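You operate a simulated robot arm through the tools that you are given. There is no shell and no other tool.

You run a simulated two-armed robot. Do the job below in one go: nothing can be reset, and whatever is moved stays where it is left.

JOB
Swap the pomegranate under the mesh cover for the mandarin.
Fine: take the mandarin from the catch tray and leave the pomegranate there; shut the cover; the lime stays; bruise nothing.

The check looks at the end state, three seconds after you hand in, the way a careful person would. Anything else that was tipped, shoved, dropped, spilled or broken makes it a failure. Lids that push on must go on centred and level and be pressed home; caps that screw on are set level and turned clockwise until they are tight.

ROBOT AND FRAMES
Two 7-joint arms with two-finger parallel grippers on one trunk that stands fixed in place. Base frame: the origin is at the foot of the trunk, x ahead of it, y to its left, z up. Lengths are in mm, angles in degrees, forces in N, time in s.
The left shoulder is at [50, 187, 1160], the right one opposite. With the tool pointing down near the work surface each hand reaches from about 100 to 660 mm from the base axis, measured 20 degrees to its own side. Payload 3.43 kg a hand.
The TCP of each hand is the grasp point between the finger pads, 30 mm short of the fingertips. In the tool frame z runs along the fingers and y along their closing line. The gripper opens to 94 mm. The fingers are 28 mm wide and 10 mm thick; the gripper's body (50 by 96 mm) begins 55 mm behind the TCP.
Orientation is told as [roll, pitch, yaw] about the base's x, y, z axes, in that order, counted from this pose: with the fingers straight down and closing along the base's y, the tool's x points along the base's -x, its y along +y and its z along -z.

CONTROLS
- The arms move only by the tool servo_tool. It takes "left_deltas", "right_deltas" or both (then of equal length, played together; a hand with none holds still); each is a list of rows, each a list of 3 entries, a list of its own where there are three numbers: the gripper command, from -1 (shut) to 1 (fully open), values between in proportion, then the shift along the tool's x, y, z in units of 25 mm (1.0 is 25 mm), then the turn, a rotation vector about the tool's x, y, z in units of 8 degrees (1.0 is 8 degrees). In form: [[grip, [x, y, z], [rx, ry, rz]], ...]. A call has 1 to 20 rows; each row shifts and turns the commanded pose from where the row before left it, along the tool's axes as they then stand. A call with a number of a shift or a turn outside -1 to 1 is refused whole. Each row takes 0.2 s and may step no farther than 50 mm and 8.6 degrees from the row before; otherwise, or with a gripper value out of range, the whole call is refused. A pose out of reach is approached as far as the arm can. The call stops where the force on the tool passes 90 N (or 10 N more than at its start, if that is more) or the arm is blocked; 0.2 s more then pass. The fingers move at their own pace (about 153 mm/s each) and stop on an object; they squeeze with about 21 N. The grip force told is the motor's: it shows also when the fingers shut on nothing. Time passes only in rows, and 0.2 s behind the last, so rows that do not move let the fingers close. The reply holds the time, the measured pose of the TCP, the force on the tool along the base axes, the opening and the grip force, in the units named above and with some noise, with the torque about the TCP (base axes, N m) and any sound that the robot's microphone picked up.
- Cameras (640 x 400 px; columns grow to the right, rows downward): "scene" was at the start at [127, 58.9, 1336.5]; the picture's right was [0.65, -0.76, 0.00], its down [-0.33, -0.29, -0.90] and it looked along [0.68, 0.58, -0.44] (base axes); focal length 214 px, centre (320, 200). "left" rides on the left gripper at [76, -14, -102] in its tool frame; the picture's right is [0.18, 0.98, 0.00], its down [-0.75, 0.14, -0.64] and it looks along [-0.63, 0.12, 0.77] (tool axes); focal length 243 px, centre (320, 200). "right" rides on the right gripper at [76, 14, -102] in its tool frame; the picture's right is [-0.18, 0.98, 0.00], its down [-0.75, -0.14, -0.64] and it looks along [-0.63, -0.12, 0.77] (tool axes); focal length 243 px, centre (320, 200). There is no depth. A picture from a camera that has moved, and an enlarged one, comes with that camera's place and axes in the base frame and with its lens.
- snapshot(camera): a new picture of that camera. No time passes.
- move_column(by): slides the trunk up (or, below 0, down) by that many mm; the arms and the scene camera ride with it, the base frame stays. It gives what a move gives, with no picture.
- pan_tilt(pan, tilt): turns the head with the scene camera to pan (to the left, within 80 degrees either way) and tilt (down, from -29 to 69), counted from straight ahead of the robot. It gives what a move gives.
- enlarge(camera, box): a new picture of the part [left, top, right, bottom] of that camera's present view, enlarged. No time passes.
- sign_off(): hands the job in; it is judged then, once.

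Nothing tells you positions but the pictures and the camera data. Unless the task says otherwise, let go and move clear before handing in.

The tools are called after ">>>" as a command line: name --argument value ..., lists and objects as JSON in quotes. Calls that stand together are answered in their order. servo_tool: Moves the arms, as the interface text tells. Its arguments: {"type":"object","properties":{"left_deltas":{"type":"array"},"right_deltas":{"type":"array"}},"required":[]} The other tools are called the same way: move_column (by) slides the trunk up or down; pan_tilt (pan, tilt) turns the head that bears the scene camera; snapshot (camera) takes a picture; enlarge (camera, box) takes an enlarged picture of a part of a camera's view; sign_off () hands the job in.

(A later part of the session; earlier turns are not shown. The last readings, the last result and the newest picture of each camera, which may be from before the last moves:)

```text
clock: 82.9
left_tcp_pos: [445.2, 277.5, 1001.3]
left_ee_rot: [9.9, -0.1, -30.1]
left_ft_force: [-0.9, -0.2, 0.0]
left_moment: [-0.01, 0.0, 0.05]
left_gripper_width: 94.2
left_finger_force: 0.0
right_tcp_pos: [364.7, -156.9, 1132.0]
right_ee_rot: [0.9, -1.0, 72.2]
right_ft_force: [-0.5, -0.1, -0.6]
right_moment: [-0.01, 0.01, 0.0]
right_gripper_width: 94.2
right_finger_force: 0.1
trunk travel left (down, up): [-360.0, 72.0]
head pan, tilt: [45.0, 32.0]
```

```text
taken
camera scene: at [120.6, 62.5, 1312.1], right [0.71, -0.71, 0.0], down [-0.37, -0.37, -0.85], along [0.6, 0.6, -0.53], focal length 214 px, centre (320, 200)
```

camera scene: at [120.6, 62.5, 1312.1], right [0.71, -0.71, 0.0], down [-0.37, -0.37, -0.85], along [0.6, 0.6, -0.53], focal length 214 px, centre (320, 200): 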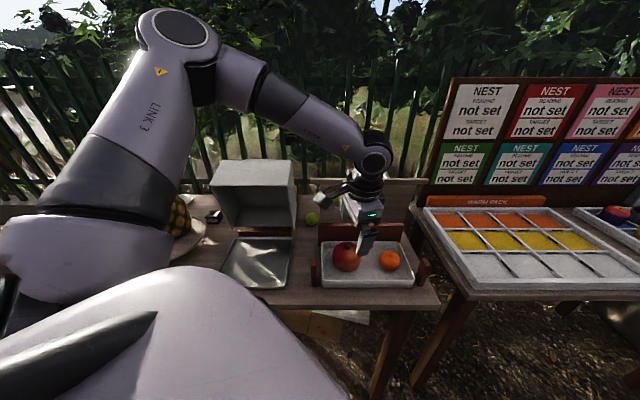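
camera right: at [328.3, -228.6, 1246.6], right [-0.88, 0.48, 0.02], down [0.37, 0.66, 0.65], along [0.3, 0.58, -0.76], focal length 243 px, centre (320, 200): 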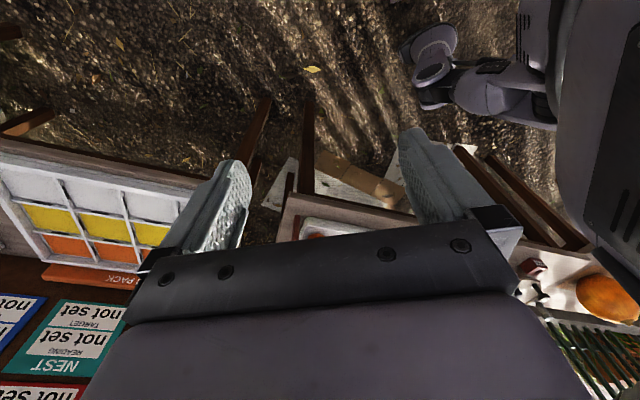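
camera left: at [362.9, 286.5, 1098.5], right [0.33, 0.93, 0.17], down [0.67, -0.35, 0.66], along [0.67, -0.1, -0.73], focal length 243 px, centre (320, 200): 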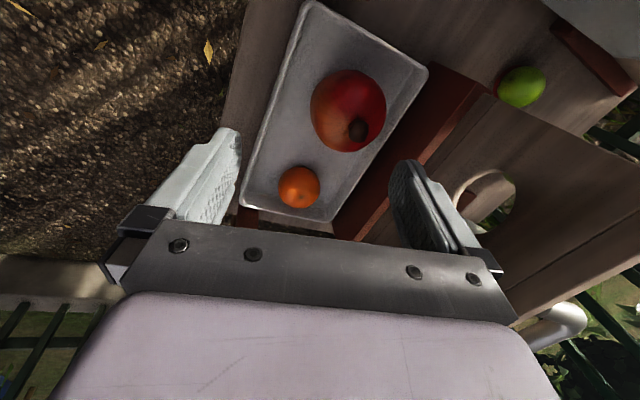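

>>> servo_tool --left_deltas '[[1, [-0.777, -0.043, 0], [0, 0, 0]], [1, [-0.777, -0.043, 0], [0, 0, 0]], [1, [-0.777, -0.043, 0], [0, 0, 0]], [1, [-0.777, -0.043, 0], [0, 0, 0]], [1, [-0.777, -0.043, 0], [0, 0, 0]], [1, [-0.777, -0.043, 0], [0, 0, 0]], [1, [-0.777, -0.043, 0], [0, 0, 0]], [0.8, [0, 0, 0.79], [0, 0, 0]], [0.8, [0, 0, 0.79], [0, 0, 0]], [0.8, [0, 0, 0], [0, 0, 0]]]'

>>> snapshot --camera "left"

>>> enlarge --camera "scene" --box '[300, 180, 440, 310]'

```text
clock: 85.1
left_tcp_pos: [515.0, 244.3, 968.8]
left_ee_rot: [9.9, -0.1, -30.0]
left_ft_force: [-0.2, 0.7, 0.0]
left_moment: [0.01, -0.02, -0.03]
left_gripper_width: 84.5
left_finger_force: 0.0
left hand out of reach, approached as far as the arm can: row 5, 6, 7, 9
right_tcp_pos: [363.2, -156.7, 1130.9]
right_ee_rot: [0.9, -1.0, 72.1]
right_ft_force: [-0.2, -0.1, -0.5]
right_moment: [-0.01, 0.0, 0.0]
right_gripper_width: 94.0
right_finger_force: 0.1
trunk travel left (down, up): [-360.0, 72.0]
head pan, tilt: [45.0, 32.0]
```

```text
taken
camera left: at [432.5, 255.5, 1066.6], right [0.32, 0.93, 0.17], down [0.66, -0.35, 0.66], along [0.67, -0.1, -0.73], focal length 243 px, centre (320, 200)
```

left: 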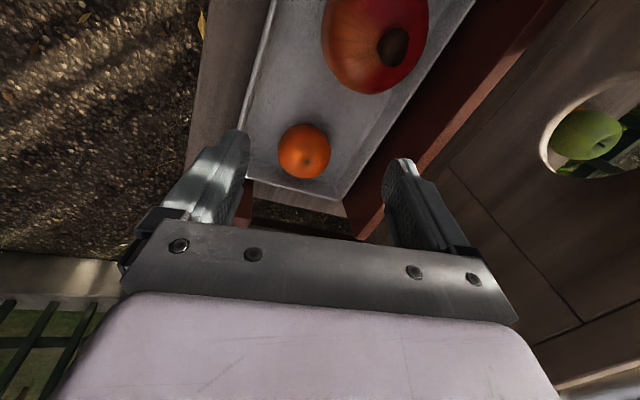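

```text
3.08 times, centred on (370, 245) of scene
camera zoom: at [120.6, 62.4, 1312.1], right [0.71, -0.71, 0.0], down [-0.37, -0.37, -0.85], along [0.6, 0.6, -0.53], focal length 660 px, centre (166, 62)
```

zoom: 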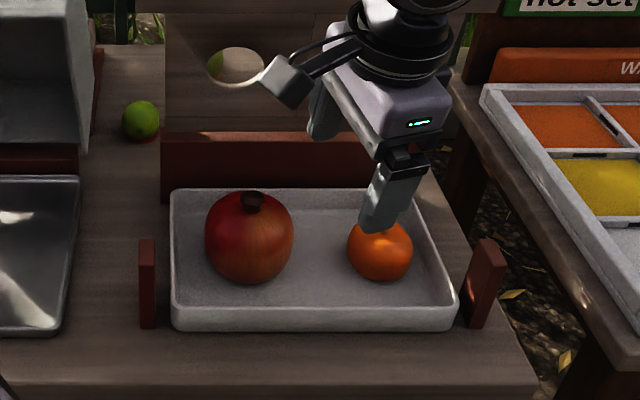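

The arm hit its limit short of the mandarin at this height and yaw. I'll shift the yaw towards −10° and remove the tilt, then see if the reach opens up.

>>> servo_tool --left_deltas '[[0.8, [0, 0, 0], [0.6, 0, -0.8]], [0.8, [0, 0, 0], [0.65, 0, -0.8]], [0.8, [0, 0, 0], [0, 0, -0.9]], [0.8, [-0.8, -0.3, 0], [0, 0, 0]], [0.8, [-0.8, -0.3, 0], [0, 0, 0]], [0.8, [0, 0, 0], [0, 0, 0]]]'

>>> snapshot --camera "scene"

```text
clock: 86.5
left_tcp_pos: [524.8, 240.6, 974.9]
left_ee_rot: [-0.5, -1.3, -10.2]
left_ft_force: [0.6, -0.7, -0.6]
left_moment: [0.0, 0.0, 0.03]
left_gripper_width: 84.6
left_finger_force: 0.1
left hand out of reach, approached as far as the arm can: row 4, 5
right_tcp_pos: [363.0, -156.7, 1132.1]
right_ee_rot: [0.9, -1.0, 72.3]
right_ft_force: [0.3, -0.3, -0.4]
right_moment: [0.01, 0.0, -0.01]
right_gripper_width: 94.2
right_finger_force: 0.0
trunk travel left (down, up): [-360.0, 72.0]
head pan, tilt: [45.0, 32.0]
```

```text
taken
camera scene: at [120.5, 62.4, 1312.1], right [0.71, -0.71, 0.0], down [-0.37, -0.37, -0.85], along [0.6, 0.6, -0.53], focal length 214 px, centre (320, 200)
```

scene: 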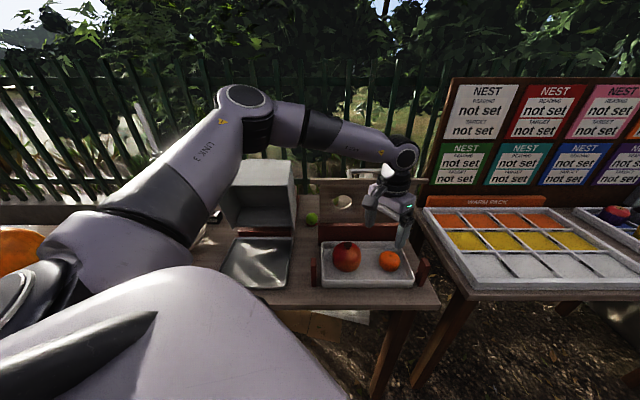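

>>> servo_tool --left_deltas '[[0.7, [0, 0, 0.8], [0, 0, 0]], [0.7, [0, 0, 0.8], [0, 0, 0]], [0.7, [-0.8, -0.3, 0], [0, 0, 0]], [0.7, [0, 0, 0], [0, 0, 0]]]'

>>> snapshot --camera "left"

```text
clock: 87.5
left_tcp_pos: [516.7, 246.5, 941.9]
left_ee_rot: [-0.5, -1.1, -10.1]
left_ft_force: [1.1, 0.4, 0.2]
left_moment: [-0.02, 0.04, 0.0]
left_gripper_width: 79.9
left_finger_force: 0.1
left hand out of reach, approached as far as the arm can: row 1, 2, 3
right_tcp_pos: [364.1, -156.9, 1132.0]
right_ee_rot: [0.9, -1.0, 72.2]
right_ft_force: [0.3, 0.0, 0.0]
right_moment: [-0.04, 0.01, 0.01]
right_gripper_width: 93.8
right_finger_force: 0.1
trunk travel left (down, up): [-360.0, 72.0]
head pan, tilt: [45.0, 32.0]
```

```text
taken
camera left: at [437.2, 247.4, 1043.0], right [-0.01, 1.0, -0.01], down [0.75, 0.01, 0.66], along [0.66, 0.0, -0.75], focal length 243 px, centre (320, 200)
```

left: 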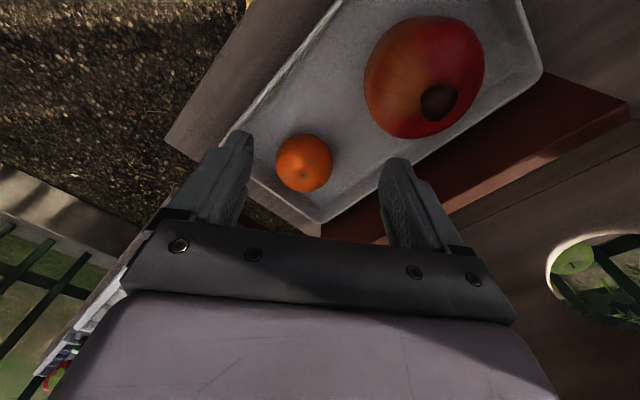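

The limit here looks like arm posture rather than distance. I'll lift clear and go back to the home posture to reset the elbow, then approach the mandarin from there.

>>> servo_tool --left_deltas '[[1, [0, 0, -0.9], [0, 0, 0]], [1, [0, 0, -0.9], [0, 0, 0]], [1, [0, 0, -0.9], [0, 0, 0]], [1, [0, 0, -0.9], [0, 0, 0]], [1, [0.93, -0.06, -0.65], [0, 0, -0.1]], [1, [0.93, -0.06, -0.65], [0, 0, -0.1]], [1, [0.93, -0.06, -0.65], [0, 0, -0.1]], [1, [0.93, -0.06, -0.65], [0, 0, -0.1]], [1, [0.93, -0.06, -0.65], [0, 0, -0.1]], [1, [0.93, -0.06, -0.65], [0, 0, -0.1]], [1, [0.93, -0.06, -0.65], [0, 0, -0.1]], [1, [0.93, -0.06, -0.65], [0, 0, -0.1]], [1, [0.93, -0.06, -0.65], [0, 0, -0.1]], [1, [0.93, -0.06, -0.65], [0, 0, -0.1]], [1, [0.93, -0.06, -0.65], [0, 0, -0.1]], [1, [0.93, -0.06, -0.65], [0, 0, -0.1]], [1, [0.93, -0.06, -0.65], [0, 0, 0]], [1, [0.93, -0.06, -0.65], [0, 0, 0]], [1, [0, 0, 0], [0, 0, 0]]]'

>>> snapshot --camera "scene"

>>> snapshot --camera "right"

```text
clock: 91.5
left_tcp_pos: [182.4, 256.6, 1254.2]
left_ee_rot: [-0.5, -0.9, -0.5]
left_ft_force: [0.2, 0.7, 0.2]
left_moment: [-0.01, -0.03, 0.01]
left_gripper_width: 93.9
left_finger_force: 0.0
right_tcp_pos: [363.9, -157.9, 1131.3]
right_ee_rot: [1.0, -1.0, 72.2]
right_ft_force: [-0.2, -0.1, -0.2]
right_moment: [0.01, -0.02, -0.01]
right_gripper_width: 94.2
right_finger_force: 0.0
trunk travel left (down, up): [-360.0, 72.0]
head pan, tilt: [45.0, 32.0]
```

```text
taken
camera scene: at [120.7, 62.5, 1312.0], right [0.71, -0.71, 0.0], down [-0.37, -0.37, -0.85], along [0.6, 0.6, -0.53], focal length 214 px, centre (320, 200)
```

scene: 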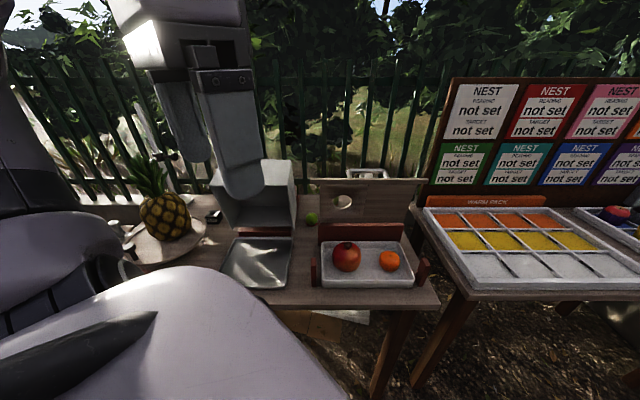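

```text
taken
camera right: at [328.3, -227.7, 1231.9], right [-0.88, 0.48, 0.02], down [0.37, 0.66, 0.65], along [0.3, 0.58, -0.76], focal length 243 px, centre (320, 200)
```

right: 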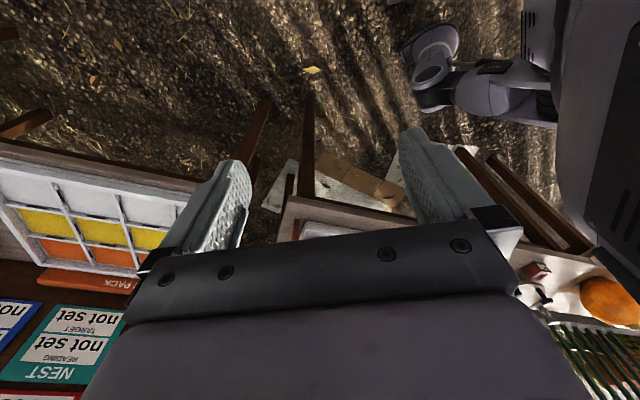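

>>> servo_tool --left_deltas '[[1, [-0.825, -0.129, 0.905], [0, 0, 0]], [1, [-0.825, -0.129, 0.905], [0, 0, 0]], [1, [-0.825, -0.129, 0.905], [0, 0, 0]], [1, [-0.825, -0.129, 0.905], [0, 0, 0]], [1, [-0.825, -0.129, 0.905], [0, 0, 0]], [1, [-0.825, -0.129, 0.905], [0, 0, 0]], [1, [-0.825, -0.129, 0.905], [0, 0, 0]], [1, [-0.825, -0.129, 0.905], [0, 0, 0]], [1, [-0.825, -0.129, 0.905], [0, 0, 0]], [1, [-0.825, -0.129, 0.905], [0, 0, 0]], [1, [-0.825, -0.129, 0.905], [0, 0, 0]], [1, [-0.825, -0.129, 0.905], [0, 0, 0]], [1, [-0.825, -0.129, 0.905], [0, 0, 0]], [1, [0, 0, 0], [0, 0, 0]]]'

>>> snapshot --camera "scene"

```text
clock: 94.5
left_tcp_pos: [458.1, 211.9, 965.8]
left_ee_rot: [-0.5, -1.0, -0.5]
left_ft_force: [0.7, -0.3, -0.1]
left_moment: [0.01, 0.0, -0.01]
left_gripper_width: 93.9
left_finger_force: 0.1
right_tcp_pos: [363.3, -157.5, 1131.2]
right_ee_rot: [0.9, -1.0, 72.2]
right_ft_force: [-0.5, -0.8, -0.1]
right_moment: [0.0, -0.04, 0.01]
right_gripper_width: 93.9
right_finger_force: 0.1
trunk travel left (down, up): [-360.0, 72.0]
head pan, tilt: [45.0, 32.0]
```

```text
taken
camera scene: at [120.5, 62.4, 1312.1], right [0.71, -0.71, 0.0], down [-0.37, -0.37, -0.85], along [0.6, 0.6, -0.53], focal length 214 px, centre (320, 200)
```

scene: 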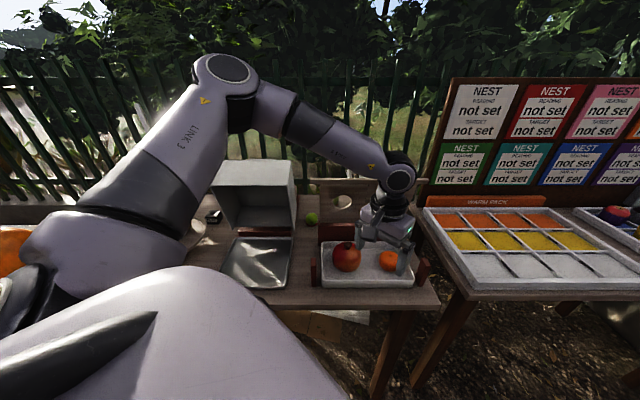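

>>> servo_tool --left_deltas '[[1, [-0.8, 0, 0], [0, 0, 0]], [1, [-0.8, 0, 0], [0, 0, 0]], [1, [-0.8, 0, 0], [0, 0, 0]], [1, [-0.8, 0, 0], [0, 0, 0]], [1, [0, 0, 0], [0, 0, 0]]]'

>>> pan_tilt --pan 70 --tilt 10

>>> snapshot --camera "scene"

```text
clock: 95.7
left_tcp_pos: [517.4, 228.8, 974.2]
left_ee_rot: [-0.5, -1.1, -0.5]
left_ft_force: [-0.2, -0.4, -0.5]
left_moment: [0.0, 0.0, -0.04]
left_gripper_width: 94.0
left_finger_force: 0.1
left hand out of reach, approached as far as the arm can: row 3, 4
right_tcp_pos: [362.9, -156.2, 1130.7]
right_ee_rot: [0.9, -1.0, 72.2]
right_ft_force: [0.7, -1.2, -0.2]
right_moment: [-0.01, 0.0, -0.03]
right_gripper_width: 94.1
right_finger_force: 0.0
trunk travel left (down, up): [-360.0, 72.0]
head pan, tilt: [45.0, 32.0]
```

```text
clock: 96.5
left_tcp_pos: [516.8, 228.0, 974.0]
left_ee_rot: [-0.6, -1.1, -0.5]
left_ft_force: [0.6, -0.4, -0.5]
left_moment: [-0.05, -0.01, -0.01]
left_gripper_width: 93.8
left_finger_force: 0.0
right_tcp_pos: [364.1, -156.8, 1130.4]
right_ee_rot: [1.0, -0.9, 72.2]
right_ft_force: [-0.3, 0.8, -0.8]
right_moment: [0.03, 0.0, 0.05]
right_gripper_width: 94.0
right_finger_force: 0.1
trunk travel left (down, up): [-360.0, 72.0]
head pan, tilt: [70.0, 10.0]
```

```text
taken
camera scene: at [89.2, 86.5, 1347.5], right [0.94, -0.34, 0.0], down [-0.06, -0.16, -0.98], along [0.34, 0.93, -0.17], focal length 214 px, centre (320, 200)
```

scene: 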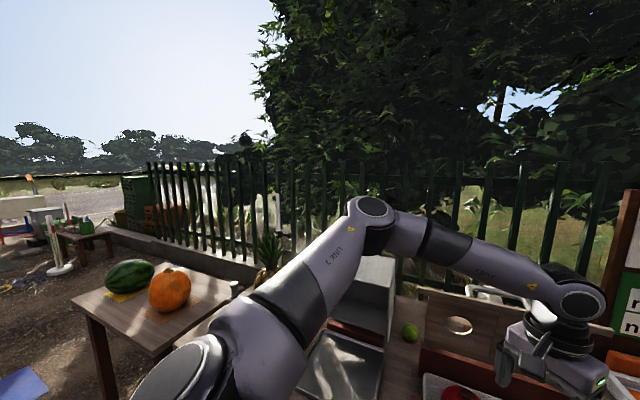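

The stop does seem to be a joint limit tied to hand height relative to the shoulder. I'll pull the hand back and up, then lower the trunk so the hand works nearer shoulder height.

>>> servo_tool --left_deltas '[[1, [0.7, 0, -0.9], [0, 0, 0]], [1, [0.9, 0, -0.9], [0, 0, 0]], [1, [0.9, 0, -0.9], [0, 0, 0]], [1, [0.9, 0, -0.9], [0, 0, 0]], [1, [0.9, 0, -0.9], [0, 0, 0]], [1, [0.6, 0, -0.9], [0, 0, 0]], [1, [0, 0, 0], [0, 0, 0]]]'

>>> pan_tilt --pan 45 --tilt 32

>>> move_column --by -90

>>> snapshot --camera "scene"

>>> snapshot --camera "right"

>>> snapshot --camera "left"

```text
clock: 98.2
left_tcp_pos: [390.4, 229.4, 1107.6]
left_ee_rot: [-0.5, -1.1, -0.5]
left_ft_force: [0.7, 0.1, -0.6]
left_moment: [0.04, 0.02, 0.03]
left_gripper_width: 94.2
left_finger_force: 0.2
right_tcp_pos: [363.5, -156.9, 1130.9]
right_ee_rot: [0.9, -1.0, 72.2]
right_ft_force: [0.1, 0.4, 0.5]
right_moment: [0.02, -0.02, 0.02]
right_gripper_width: 94.1
right_finger_force: 0.2
trunk travel left (down, up): [-360.0, 72.0]
head pan, tilt: [70.0, 10.0]
```

```text
clock: 99.0
left_tcp_pos: [390.6, 230.9, 1106.8]
left_ee_rot: [-0.5, -1.1, -0.5]
left_ft_force: [-0.4, -0.7, 0.1]
left_moment: [0.01, 0.0, 0.01]
left_gripper_width: 93.9
left_finger_force: 0.1
right_tcp_pos: [364.0, -156.8, 1130.9]
right_ee_rot: [0.9, -1.0, 72.2]
right_ft_force: [-0.5, -0.6, 0.5]
right_moment: [-0.01, 0.03, 0.01]
right_gripper_width: 93.9
right_finger_force: 0.1
trunk travel left (down, up): [-360.0, 72.0]
head pan, tilt: [45.0, 32.0]
```

```text
clock: 100.3
left_tcp_pos: [389.9, 229.2, 1015.9]
left_ee_rot: [-0.5, -1.1, -0.6]
left_ft_force: [0.7, 0.2, 0.3]
left_moment: [-0.01, -0.03, -0.01]
left_gripper_width: 94.0
left_finger_force: 0.1
right_tcp_pos: [363.8, -157.1, 1041.2]
right_ee_rot: [0.8, -1.0, 72.2]
right_ft_force: [0.3, -0.1, -0.9]
right_moment: [0.01, -0.02, -0.04]
right_gripper_width: 94.0
right_finger_force: 0.0
trunk travel left (down, up): [-270.0, 162.0]
head pan, tilt: [45.0, 32.0]
```

```text
taken
camera scene: at [120.5, 62.4, 1222.1], right [0.71, -0.71, 0.0], down [-0.37, -0.37, -0.85], along [0.6, 0.6, -0.53], focal length 214 px, centre (320, 200)
```

scene: 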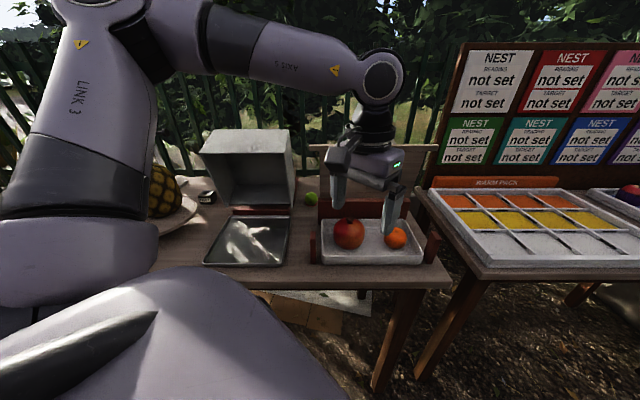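

```text
taken
camera right: at [328.1, -227.7, 1142.0], right [-0.88, 0.48, 0.02], down [0.37, 0.66, 0.65], along [0.3, 0.58, -0.76], focal length 243 px, centre (320, 200)
```

right: 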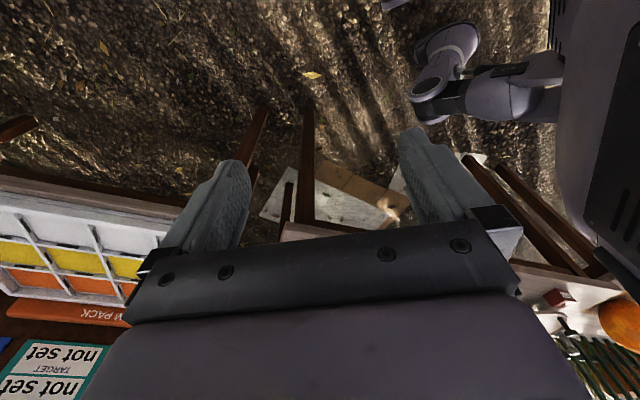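

```text
taken
camera left: at [312.6, 217.4, 1118.1], right [-0.18, 0.98, -0.01], down [0.74, 0.14, 0.65], along [0.65, 0.11, -0.76], focal length 243 px, centre (320, 200)
```

left: 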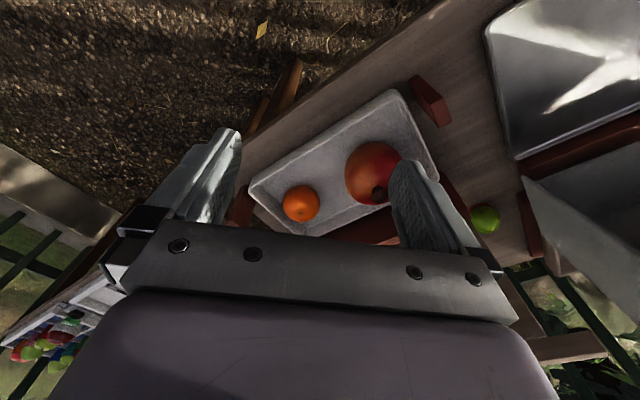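

>>> servo_tool --left_deltas '[[1, [-0.9, 0, 0], [0, 0, 0]], [1, [-0.9, 0, 0], [0, 0, 0]], [1, [-0.9, 0, 0], [0, 0, 0]], [1, [-0.9, 0, 0], [0, 0, 0]], [1, [-0.9, 0, 0], [0, 0, 0]], [1, [-0.9, 0, 0], [0, 0, 0]], [1, [-0.9, 0, 0], [0, 0, 0]], [1, [0, 0, 0], [0, 0, 0]]]'

>>> snapshot --camera "scene"

```text
clock: 102.1
left_tcp_pos: [530.6, 241.4, 1015.4]
left_ee_rot: [-0.7, -1.2, -0.5]
left_ft_force: [-0.8, 0.9, 0.6]
left_moment: [0.01, 0.01, 0.02]
left_gripper_width: 94.1
left_finger_force: 0.0
left hand out of reach, approached as far as the arm can: row 6, 7
right_tcp_pos: [363.7, -156.9, 1041.6]
right_ee_rot: [0.9, -1.0, 72.2]
right_ft_force: [0.3, -0.3, -0.1]
right_moment: [0.01, -0.01, -0.03]
right_gripper_width: 94.1
right_finger_force: 0.2
trunk travel left (down, up): [-270.0, 162.0]
head pan, tilt: [45.0, 32.0]
```

```text
taken
camera scene: at [120.6, 62.5, 1222.1], right [0.71, -0.71, 0.0], down [-0.37, -0.37, -0.85], along [0.6, 0.6, -0.53], focal length 214 px, centre (320, 200)
```

scene: 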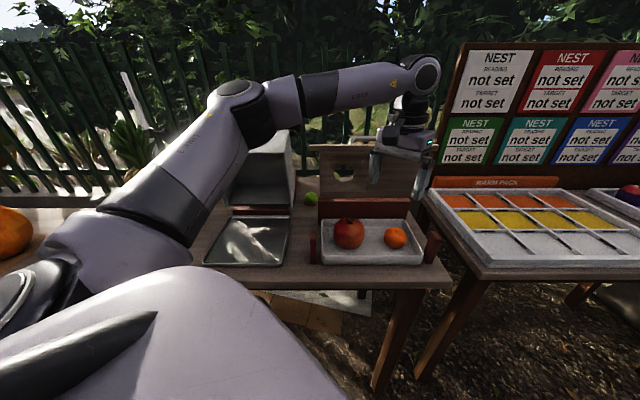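

The reach limit at this height is about x≈530. Tilting the hand 25° outward brings the wrist about 75 mm nearer, which should be enough. I'll back up, set yaw −20° with that tilt, and lower the trunk a bit more.

>>> servo_tool --left_deltas '[[1, [0.8, 0, 0], [0, 0, 0]], [1, [0.8, 0, 0], [0, 0, 0]], [1, [0.8, 0, 0], [0, 0, 0]], [1, [0, 0, 0], [0, 0, 0.8]], [1, [0, 0, 0], [0, 0, 0.8]], [1, [0, 0, 0], [0, 0, 0.8]], [1, [0, 0, 0], [0, -0.75, 0]], [1, [0, 0, 0], [0, -0.75, 0]], [1, [0, 0, 0], [0, -0.75, 0]], [1, [0, 0, 0], [0, -0.75, 0]], [1, [0, 0, 0], [0, 0, 0]]]'

>>> move_column --by -50

>>> snapshot --camera "left"

>>> snapshot --camera "scene"

```text
clock: 104.5
left_tcp_pos: [471.0, 241.4, 1014.8]
left_ee_rot: [-0.2, -25.3, -19.6]
left_ft_force: [-0.3, 0.8, -0.1]
left_moment: [-0.01, -0.01, 0.02]
left_gripper_width: 93.8
left_finger_force: 0.0
right_tcp_pos: [363.1, -157.5, 1042.9]
right_ee_rot: [1.0, -1.0, 72.2]
right_ft_force: [0.3, 0.7, 0.0]
right_moment: [0.01, -0.01, -0.02]
right_gripper_width: 94.0
right_finger_force: 0.1
trunk travel left (down, up): [-270.0, 162.0]
head pan, tilt: [45.0, 32.0]
```

```text
clock: 105.4
left_tcp_pos: [470.7, 241.6, 966.1]
left_ee_rot: [-0.2, -25.2, -19.7]
left_ft_force: [-0.5, -0.2, 0.1]
left_moment: [0.0, 0.01, -0.01]
left_gripper_width: 94.1
left_finger_force: 0.2
right_tcp_pos: [361.9, -156.4, 991.7]
right_ee_rot: [1.0, -0.9, 72.1]
right_ft_force: [-0.3, 0.3, -0.4]
right_moment: [0.01, 0.02, 0.01]
right_gripper_width: 94.0
right_finger_force: 0.0
trunk travel left (down, up): [-220.0, 212.0]
head pan, tilt: [45.0, 32.0]
```

```text
taken
camera left: at [359.6, 266.3, 1025.4], right [0.17, 0.98, -0.08], down [0.43, 0.0, 0.9], along [0.88, -0.19, -0.43], focal length 243 px, centre (320, 200)
```

left: 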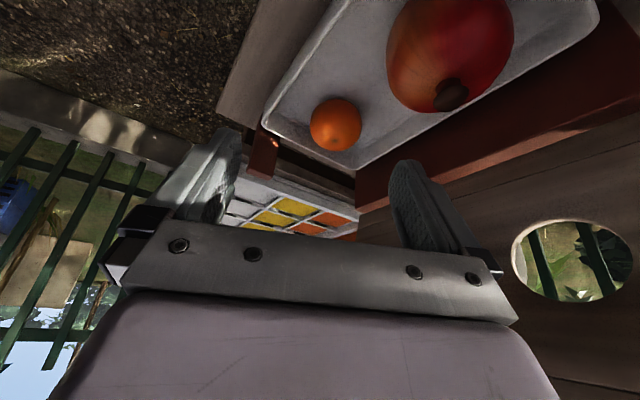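

```text
taken
camera scene: at [120.5, 62.4, 1172.1], right [0.71, -0.71, 0.0], down [-0.37, -0.37, -0.85], along [0.6, 0.6, -0.53], focal length 214 px, centre (320, 200)
```

scene: 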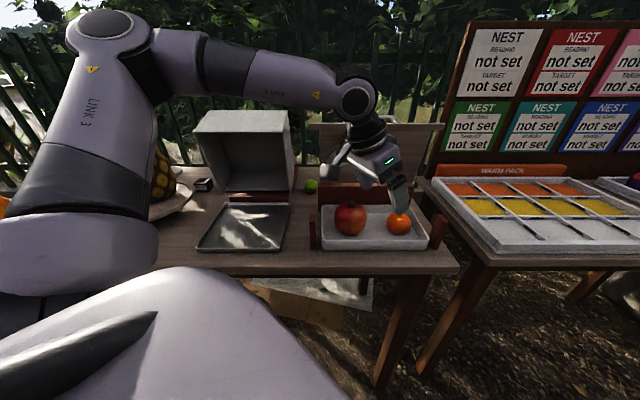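

>>> enlarge --camera "left" --box '[250, 70, 430, 190]'

>>> enlarge --camera "scene" --box '[310, 180, 450, 280]'

```text
3.33 times, centred on (340, 130) of left
camera zoom: at [359.6, 266.3, 1025.4], right [0.17, 0.98, -0.08], down [0.43, 0.0, 0.9], along [0.88, -0.19, -0.43], focal length 809 px, centre (253, 433)
```

zoom: 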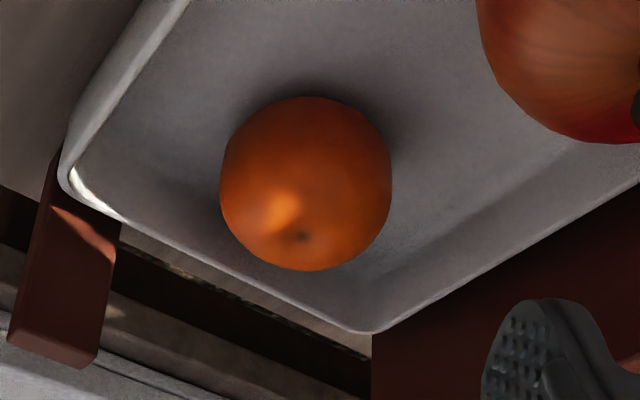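

```text
4.00 times, centred on (380, 230) of scene
camera zoom: at [120.5, 62.4, 1172.1], right [0.71, -0.71, 0.0], down [-0.37, -0.37, -0.85], along [0.6, 0.6, -0.53], focal length 858 px, centre (80, 80)
```

zoom: 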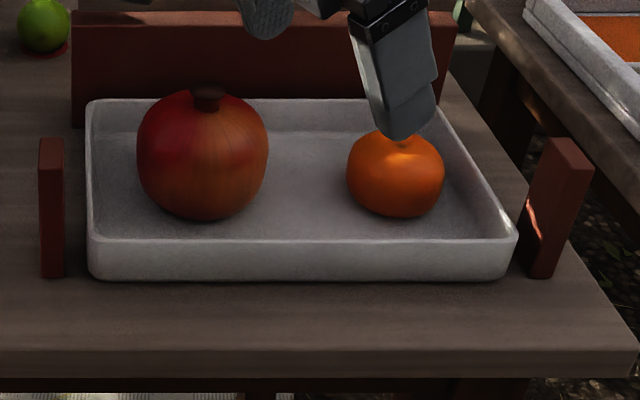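

Cross-checking against the pomegranate's known spot, the mandarin centre comes out at about (572, 228, 830), with about 10 mm of clearance to the tray wall. I'll move to a pre-grasp point along the tilted axis.

>>> servo_tool --left_deltas '[[0.7, [-0.714, 0.438, 0.3], [0, 0, 0]], [0.7, [-0.714, 0.438, 0.3], [0, 0, 0]], [0.7, [0, 0, 0.54], [0, 0, 0]], [0.7, [0, 0, 0], [0, 0, 0]]]'

>>> enlarge --camera "left" --box '[180, 60, 460, 230]'

>>> enlarge --camera "scene" --box '[310, 140, 450, 280]'

```text
clock: 106.4
left_tcp_pos: [519.2, 247.5, 954.9]
left_ee_rot: [-0.2, -25.1, -19.7]
left_ft_force: [0.2, 0.0, -0.4]
left_moment: [0.0, 0.02, 0.0]
left_gripper_width: 80.0
left_finger_force: 0.0
right_tcp_pos: [362.6, -156.0, 990.4]
right_ee_rot: [0.9, -0.9, 72.2]
right_ft_force: [-0.1, 0.2, 0.8]
right_moment: [0.0, -0.02, 0.0]
right_gripper_width: 94.0
right_finger_force: 0.1
trunk travel left (down, up): [-220.0, 212.0]
head pan, tilt: [45.0, 32.0]
```

```text
2.29 times, centred on (320, 145) of left
camera zoom: at [408.4, 272.4, 1015.2], right [0.17, 0.98, -0.08], down [0.43, 0.0, 0.9], along [0.88, -0.19, -0.43], focal length 555 px, centre (320, 326)
```

zoom: 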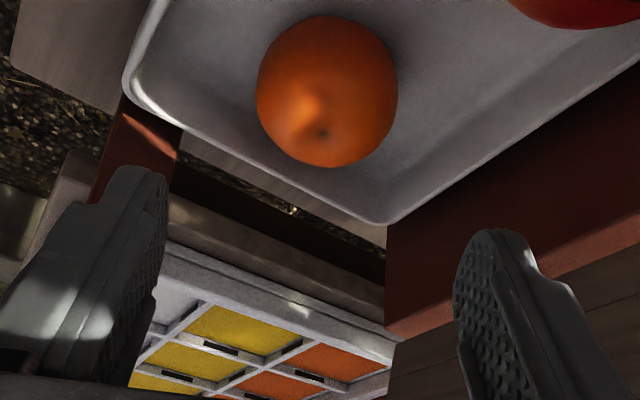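

```text
2.86 times, centred on (380, 210) of scene
camera zoom: at [120.7, 62.4, 1172.1], right [0.71, -0.71, 0.0], down [-0.37, -0.37, -0.85], along [0.6, 0.6, -0.53], focal length 613 px, centre (149, 171)
```

zoom: 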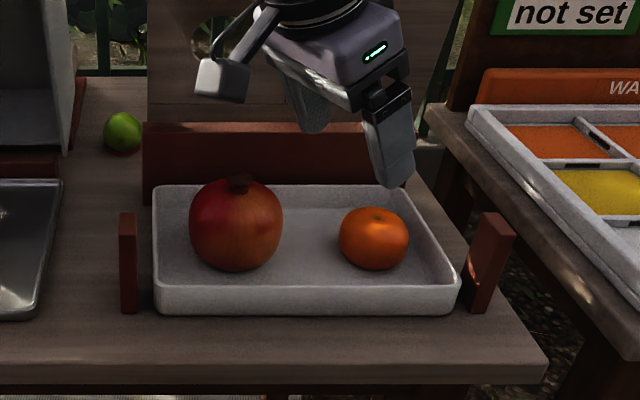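

>>> servo_tool --left_deltas '[[0.7, [0, 0.03, 0.85], [0, 0, 0]], [0.7, [0, 0.02, 0.85], [0, 0, 0]], [0.7, [0, 0, 0.85], [0, 0, 0]], [0.7, [0, 0, 0.85], [0, 0, 0]], [0.7, [0, 0, 0], [0, 0, 0]]]'

>>> snapshot --camera "left"

>>> enlarge --camera "scene" --box '[310, 140, 450, 280]'

```text
clock: 107.6
left_tcp_pos: [553.5, 236.3, 878.9]
left_ee_rot: [-0.1, -25.2, -19.5]
left_ft_force: [-0.1, 0.2, 0.2]
left_moment: [-0.03, -0.01, 0.0]
left_gripper_width: 79.9
left_finger_force: 0.1
right_tcp_pos: [363.8, -157.0, 989.5]
right_ee_rot: [0.8, -1.0, 72.1]
right_ft_force: [-0.2, 0.4, 0.2]
right_moment: [0.02, -0.03, -0.02]
right_gripper_width: 94.1
right_finger_force: 0.0
trunk travel left (down, up): [-220.0, 212.0]
head pan, tilt: [45.0, 32.0]
```

```text
taken
camera left: at [442.7, 261.3, 938.7], right [0.17, 0.98, -0.08], down [0.43, 0.0, 0.9], along [0.88, -0.19, -0.43], focal length 243 px, centre (320, 200)
```

left: 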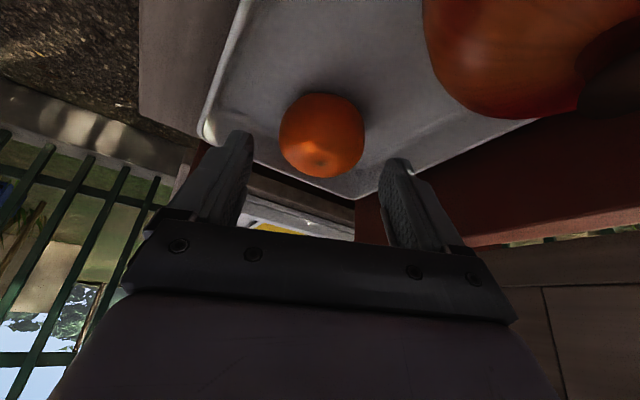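

```text
2.86 times, centred on (380, 210) of scene
camera zoom: at [120.7, 62.4, 1172.1], right [0.71, -0.71, 0.0], down [-0.37, -0.37, -0.85], along [0.6, 0.6, -0.53], focal length 613 px, centre (149, 171)
```

zoom: 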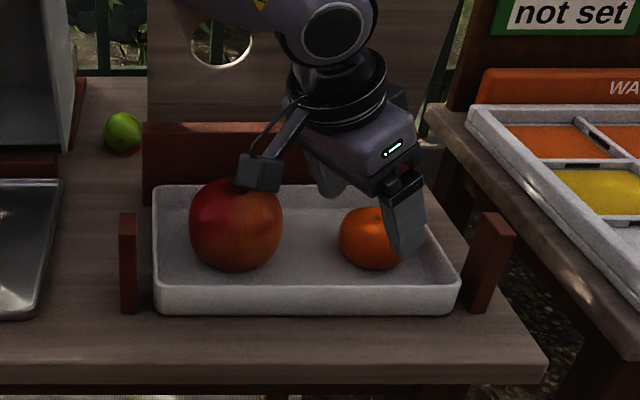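

>>> servo_tool --left_deltas '[[0.7, [0, 0, 0.6], [0, 0, 0]], [0.7, [0, 0, 0.6], [0, 0, 0]], [0.7, [0, 0, 0.56], [0, 0, 0]], [0.7, [0, 0, 0], [0, 0, 0]]]'

>>> snapshot --camera "left"

>>> enlarge --camera "scene" --box '[310, 140, 450, 280]'

```text
clock: 108.6
left_tcp_pos: [571.3, 227.9, 839.0]
left_ee_rot: [-0.2, -25.1, -19.6]
left_ft_force: [0.1, -0.8, -0.2]
left_moment: [0.01, 0.02, 0.0]
left_gripper_width: 79.9
left_finger_force: 0.1
right_tcp_pos: [362.8, -156.4, 990.7]
right_ee_rot: [0.8, -1.0, 72.2]
right_ft_force: [-0.2, -0.4, 0.7]
right_moment: [0.01, -0.03, 0.01]
right_gripper_width: 93.9
right_finger_force: 0.1
trunk travel left (down, up): [-220.0, 212.0]
head pan, tilt: [45.0, 32.0]
```

```text
taken
camera left: at [459.9, 253.8, 898.3], right [0.17, 0.98, -0.08], down [0.43, 0.0, 0.9], along [0.88, -0.19, -0.43], focal length 243 px, centre (320, 200)
```

left: 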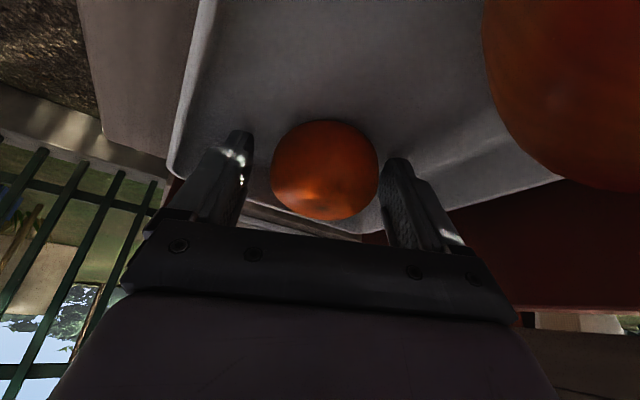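

```text
2.86 times, centred on (380, 210) of scene
camera zoom: at [120.7, 62.4, 1172.1], right [0.71, -0.71, 0.0], down [-0.37, -0.37, -0.85], along [0.6, 0.6, -0.53], focal length 613 px, centre (149, 171)
```

zoom: 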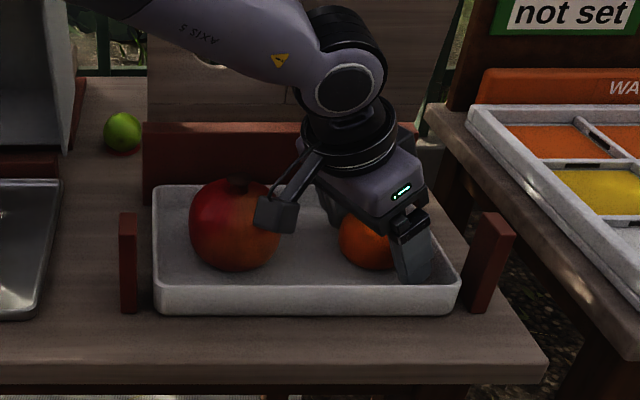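

>>> servo_tool --left_deltas '[[0.5, [0, 0, 0], [0, 0, 0]], [0.35, [0, 0, 0], [0, 0, 0]], [0.2, [0, 0, 0], [0, 0, 0]], [0.05, [0, 0, 0], [0, 0, 0]], [0, [0, 0, 0], [0, 0, 0]], [0, [0, 0, 0], [0, 0, 0]]]'

>>> snapshot --camera "left"

```text
clock: 110.0
left_tcp_pos: [570.3, 229.2, 838.7]
left_ee_rot: [-0.2, -25.3, -19.7]
left_ft_force: [0.5, -0.2, -0.1]
left_moment: [0.01, 0.01, 0.01]
left_gripper_width: 57.2
left_finger_force: 21.2
right_tcp_pos: [363.0, -157.5, 991.6]
right_ee_rot: [1.0, -1.0, 72.2]
right_ft_force: [-0.6, 0.2, 0.3]
right_moment: [0.04, -0.02, -0.01]
right_gripper_width: 94.0
right_finger_force: 0.1
trunk travel left (down, up): [-220.0, 212.0]
head pan, tilt: [45.0, 32.0]
```

```text
taken
camera left: at [459.7, 253.9, 898.5], right [0.17, 0.98, -0.08], down [0.43, 0.0, 0.9], along [0.88, -0.19, -0.43], focal length 243 px, centre (320, 200)
```

left: 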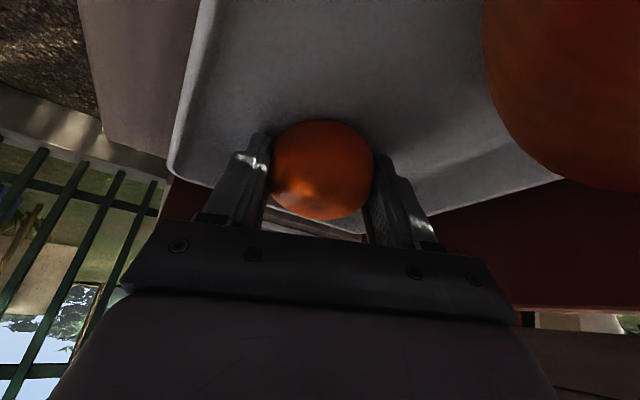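

The mandarin is held at 57 mm. I'll ease the squeeze a little and lift slightly along the tool axis to check it comes up cleanly.

>>> servo_tool --left_deltas '[[0.08, [0, 0, 0], [0, 0, 0]], [0.08, [0, 0, -0.4], [0, 0, 0]], [0.08, [0, 0, -0.6], [0, 0, 0]], [0.08, [0, 0, -0.6], [0, 0, 0]], [0.08, [0, 0, 0], [0, 0, 0]]]'

>>> snapshot --camera "left"

>>> enlarge --camera "scene" --box '[310, 140, 450, 280]'

```text
clock: 111.2
left_tcp_pos: [554.4, 235.6, 874.7]
left_ee_rot: [-0.1, -25.0, -19.6]
left_ft_force: [0.1, 0.6, -0.2]
left_moment: [0.03, 0.01, 0.01]
left_gripper_width: 57.2
left_finger_force: 21.1
right_tcp_pos: [364.0, -156.7, 991.9]
right_ee_rot: [1.0, -1.0, 72.2]
right_ft_force: [0.5, -0.6, 0.7]
right_moment: [0.02, 0.0, 0.0]
right_gripper_width: 94.2
right_finger_force: 0.2
trunk travel left (down, up): [-220.0, 212.0]
head pan, tilt: [45.0, 32.0]
```

```text
taken
camera left: at [444.2, 259.6, 934.6], right [0.17, 0.98, -0.08], down [0.43, 0.0, 0.9], along [0.88, -0.19, -0.43], focal length 243 px, centre (320, 200)
```

left: 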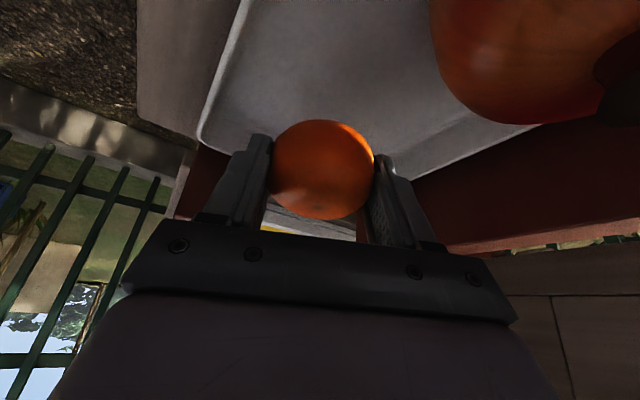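

```text
2.86 times, centred on (380, 210) of scene
camera zoom: at [120.6, 62.5, 1172.1], right [0.71, -0.71, 0.0], down [-0.37, -0.37, -0.85], along [0.6, 0.6, -0.53], focal length 613 px, centre (149, 171)
```

zoom: 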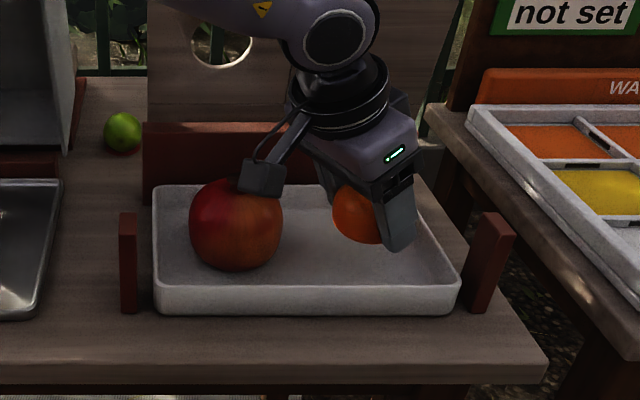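

The mandarin is secure. I'll retreat from the tray and the board, then raise the trunk back up for the move to the left.

>>> servo_tool --left_deltas '[[0.08, [0, 0, -0.8], [0, 0, 0]], [0.08, [0, 0, -0.8], [0, 0, 0]], [0.08, [0, 0, -0.8], [0, 0, 0]], [0.08, [0, 0, -0.8], [0, 0, 0]], [0.08, [0.7, 0, -0.3], [0, 0, 0]], [0.08, [0.7, 0, -0.3], [0, 0, 0]], [0.08, [0.7, 0, -0.3], [0, 0, 0]], [0.08, [0, 0, 0], [0, 0, 0]]]'

>>> move_column --by 80

>>> snapshot --camera "left"

>>> snapshot --camera "scene"

```text
clock: 113.0
left_tcp_pos: [468.9, 265.5, 943.5]
left_ee_rot: [-0.2, -25.1, -19.6]
left_ft_force: [0.5, -0.2, -0.5]
left_moment: [0.01, 0.01, 0.0]
left_gripper_width: 57.7
left_finger_force: 20.7
right_tcp_pos: [363.5, -156.5, 991.7]
right_ee_rot: [1.0, -1.0, 72.3]
right_ft_force: [0.1, -1.1, 0.0]
right_moment: [-0.01, 0.03, 0.01]
right_gripper_width: 94.1
right_finger_force: 0.1
trunk travel left (down, up): [-220.0, 212.0]
head pan, tilt: [45.0, 32.0]
```

```text
clock: 114.2
left_tcp_pos: [469.1, 266.1, 1023.1]
left_ee_rot: [-0.2, -25.2, -19.6]
left_ft_force: [-0.7, 0.0, -0.6]
left_moment: [0.01, 0.01, 0.02]
left_gripper_width: 57.2
left_finger_force: 20.8
right_tcp_pos: [363.3, -157.1, 1071.6]
right_ee_rot: [1.1, -1.0, 72.1]
right_ft_force: [-1.3, 0.3, -0.4]
right_moment: [0.03, -0.03, 0.01]
right_gripper_width: 93.7
right_finger_force: 0.0
trunk travel left (down, up): [-300.0, 132.0]
head pan, tilt: [45.0, 32.0]
```

```text
taken
camera left: at [358.7, 290.7, 1083.7], right [0.17, 0.98, -0.08], down [0.43, 0.0, 0.9], along [0.88, -0.19, -0.43], focal length 243 px, centre (320, 200)
```

left: 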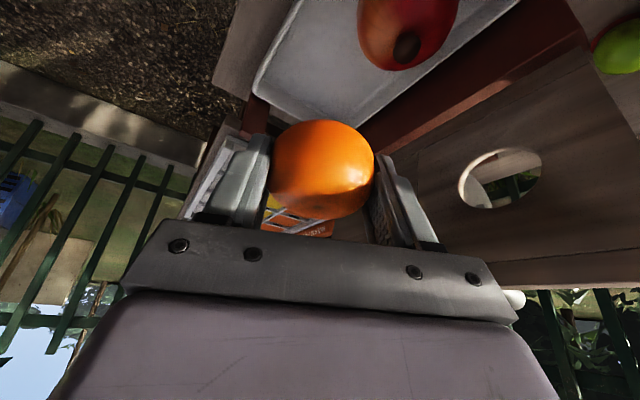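

```text
taken
camera scene: at [120.9, 62.5, 1252.0], right [0.71, -0.71, 0.0], down [-0.37, -0.37, -0.85], along [0.6, 0.6, -0.53], focal length 214 px, centre (320, 200)
```

scene: 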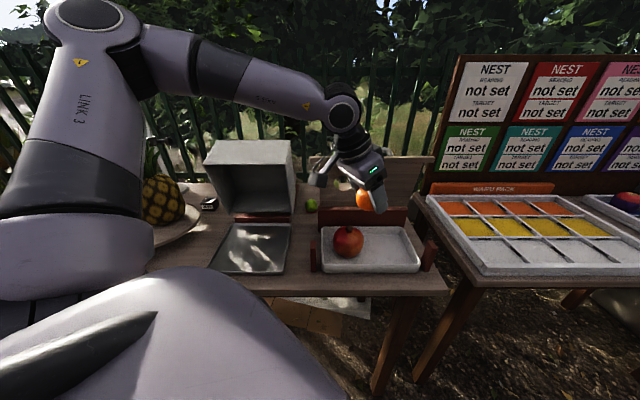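

>>> servo_tool --left_deltas '[[0.08, [0, 0, 0], [-0.384, 0, -0.817]], [0.08, [0, 0, 0], [-0.384, 0, -0.817]], [0.08, [0, 0, 0], [-0.384, 0, -0.817]], [0.08, [0, 0, 0], [-0.384, 0, -0.817]], [0.08, [0, 0, 0], [-0.384, 0, -0.817]], [0.08, [0, 0, 0], [-0.384, 0, -0.817]], [0.08, [0, 0, 0], [-0.384, 0, -0.817]], [0.08, [0, 0, 0], [-0.384, 0, -0.817]], [0.08, [0, 0, 0], [-0.384, 0, -0.817]], [0.08, [0, 0, 0], [0, 0, 0]]]'

>>> servo_tool --left_deltas '[[0.08, [0, 0.5, 0], [0, 0, 0]], [0.08, [0, 0.8, 0], [0, 0, 0]], [0.08, [0, 0.9, 0], [0, 0, 0]], [0.08, [0, 0.9, 0], [0, 0, 0]], [0.08, [0, 0.9, 0], [0, 0, 0]], [0.08, [0, 0.9, 0], [0, 0, 0]], [0.08, [0, 0.9, 0], [0, 0, 0]], [0.08, [0, 0.9, 0], [0, 0, 0]], [0.08, [0, 0.9, 0], [0, 0, 0]], [0.08, [0, 0.9, 0], [0, 0, 0]], [0.08, [0, 0.9, 0], [0, 0, 0]], [0.08, [0, 0.9, 0], [0, 0, 0]], [0.08, [0, 0.9, 0], [0, 0, 0]], [0.08, [0, 0.5, 0], [0, 0, 0]], [0.08, [0, 0, 0], [0, 0, 0]]]'

>>> snapshot --camera "left"

>>> snapshot --camera "scene"

```text
clock: 116.4
left_tcp_pos: [469.3, 265.6, 1024.1]
left_ee_rot: [-0.3, -24.9, 45.5]
left_ft_force: [-0.6, -0.2, -0.4]
left_moment: [-0.02, 0.01, 0.0]
left_gripper_width: 57.4
left_finger_force: 20.3
right_tcp_pos: [363.6, -157.0, 1070.8]
right_ee_rot: [0.8, -0.9, 72.2]
right_ft_force: [-0.1, 0.4, -0.2]
right_moment: [0.01, 0.03, 0.05]
right_gripper_width: 94.0
right_finger_force: 0.1
trunk travel left (down, up): [-300.0, 132.0]
head pan, tilt: [45.0, 32.0]
```

```text
clock: 119.6
left_tcp_pos: [261.1, 471.9, 1021.7]
left_ee_rot: [-0.1, -25.0, 45.5]
left_ft_force: [-0.1, -0.5, -0.9]
left_moment: [0.01, -0.01, 0.0]
left_gripper_width: 57.2
left_finger_force: 21.1
right_tcp_pos: [363.6, -156.8, 1071.3]
right_ee_rot: [0.8, -1.1, 72.3]
right_ft_force: [-0.9, 0.3, 0.2]
right_moment: [0.0, -0.02, 0.01]
right_gripper_width: 94.1
right_finger_force: 0.0
trunk travel left (down, up): [-300.0, 132.0]
head pan, tilt: [45.0, 32.0]
```

```text
taken
camera left: at [192.1, 382.2, 1082.4], right [-0.82, 0.57, -0.08], down [0.19, 0.39, 0.9], along [0.55, 0.72, -0.43], focal length 243 px, centre (320, 200)
```

left: 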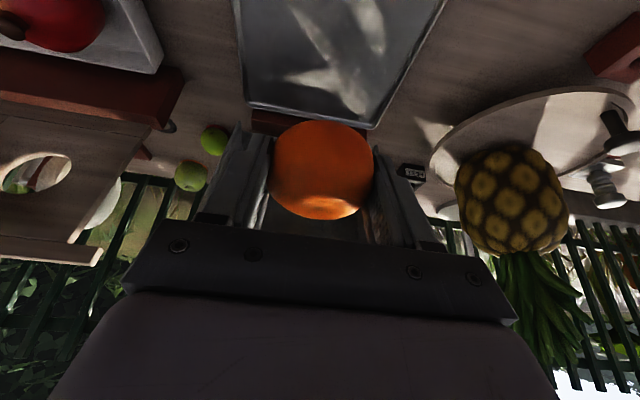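

```text
taken
camera scene: at [120.7, 62.5, 1252.1], right [0.71, -0.71, 0.0], down [-0.37, -0.37, -0.85], along [0.6, 0.6, -0.53], focal length 214 px, centre (320, 200)
```

scene: 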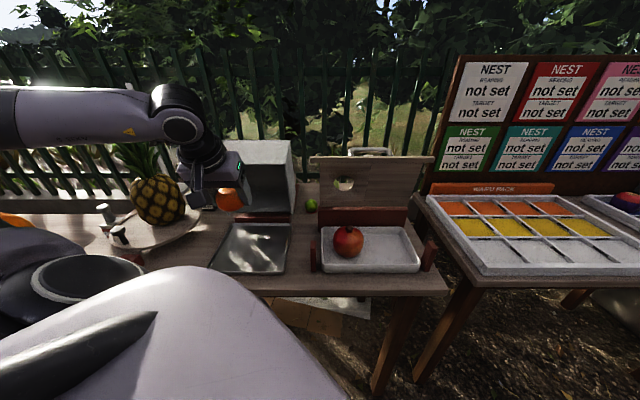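

The mandarin is now over the uncovered base tray. I'll lower it along the tool axis in front of the open cover.

>>> servo_tool --left_deltas '[[0.08, [0.153, 0, 0.6], [0, 0, 0]], [0.08, [0.153, 0, 0.9], [0, 0, 0]], [0.08, [0.153, 0, 0.9], [0, 0, 0]], [0.08, [0.153, 0, 0.9], [0, 0, 0]], [0.08, [0.153, 0, 0.9], [0, 0, 0]], [0.08, [0.153, 0, 0.9], [0, 0, 0]], [0.08, [0, 0, 0.5], [0, 0, 0]], [0.08, [0, 0, 0.5], [0, 0, 0]], [0.08, [0, 0, 0], [0, 0, 0]]]'

>>> snapshot --camera "left"

>>> enlarge --camera "scene" --box '[180, 150, 320, 290]'

```text
clock: 121.6
left_tcp_pos: [292.0, 501.9, 873.7]
left_ee_rot: [-0.1, -25.1, 45.3]
left_ft_force: [0.3, -0.4, -0.8]
left_moment: [0.02, 0.0, 0.02]
left_gripper_width: 57.3
left_finger_force: 21.2
right_tcp_pos: [364.1, -155.9, 1071.1]
right_ee_rot: [0.8, -1.0, 72.2]
right_ft_force: [-0.2, 0.1, -1.0]
right_moment: [-0.01, -0.01, -0.01]
right_gripper_width: 93.6
right_finger_force: 0.1
trunk travel left (down, up): [-300.0, 132.0]
head pan, tilt: [45.0, 32.0]
```

```text
taken
camera left: at [223.5, 413.0, 934.8], right [-0.82, 0.57, -0.08], down [0.19, 0.39, 0.9], along [0.55, 0.72, -0.43], focal length 243 px, centre (320, 200)
```

left: 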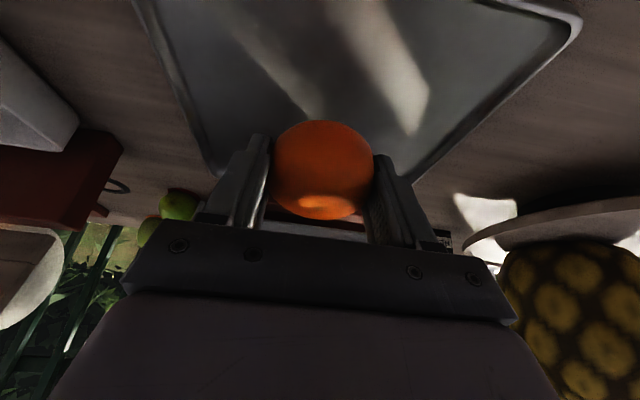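

```text
2.86 times, centred on (250, 220) of scene
camera zoom: at [120.7, 62.5, 1252.1], right [0.71, -0.71, 0.0], down [-0.37, -0.37, -0.85], along [0.6, 0.6, -0.53], focal length 613 px, centre (520, 143)
```

zoom: 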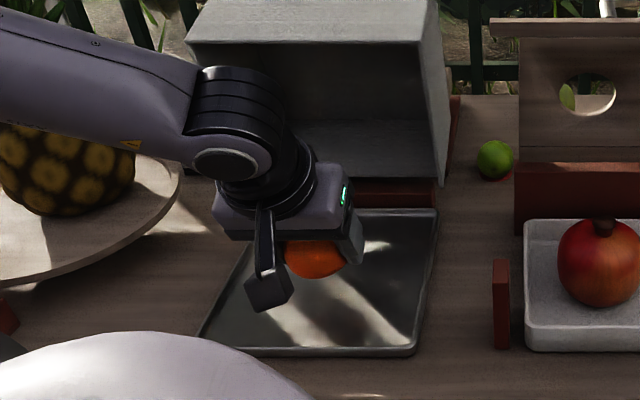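

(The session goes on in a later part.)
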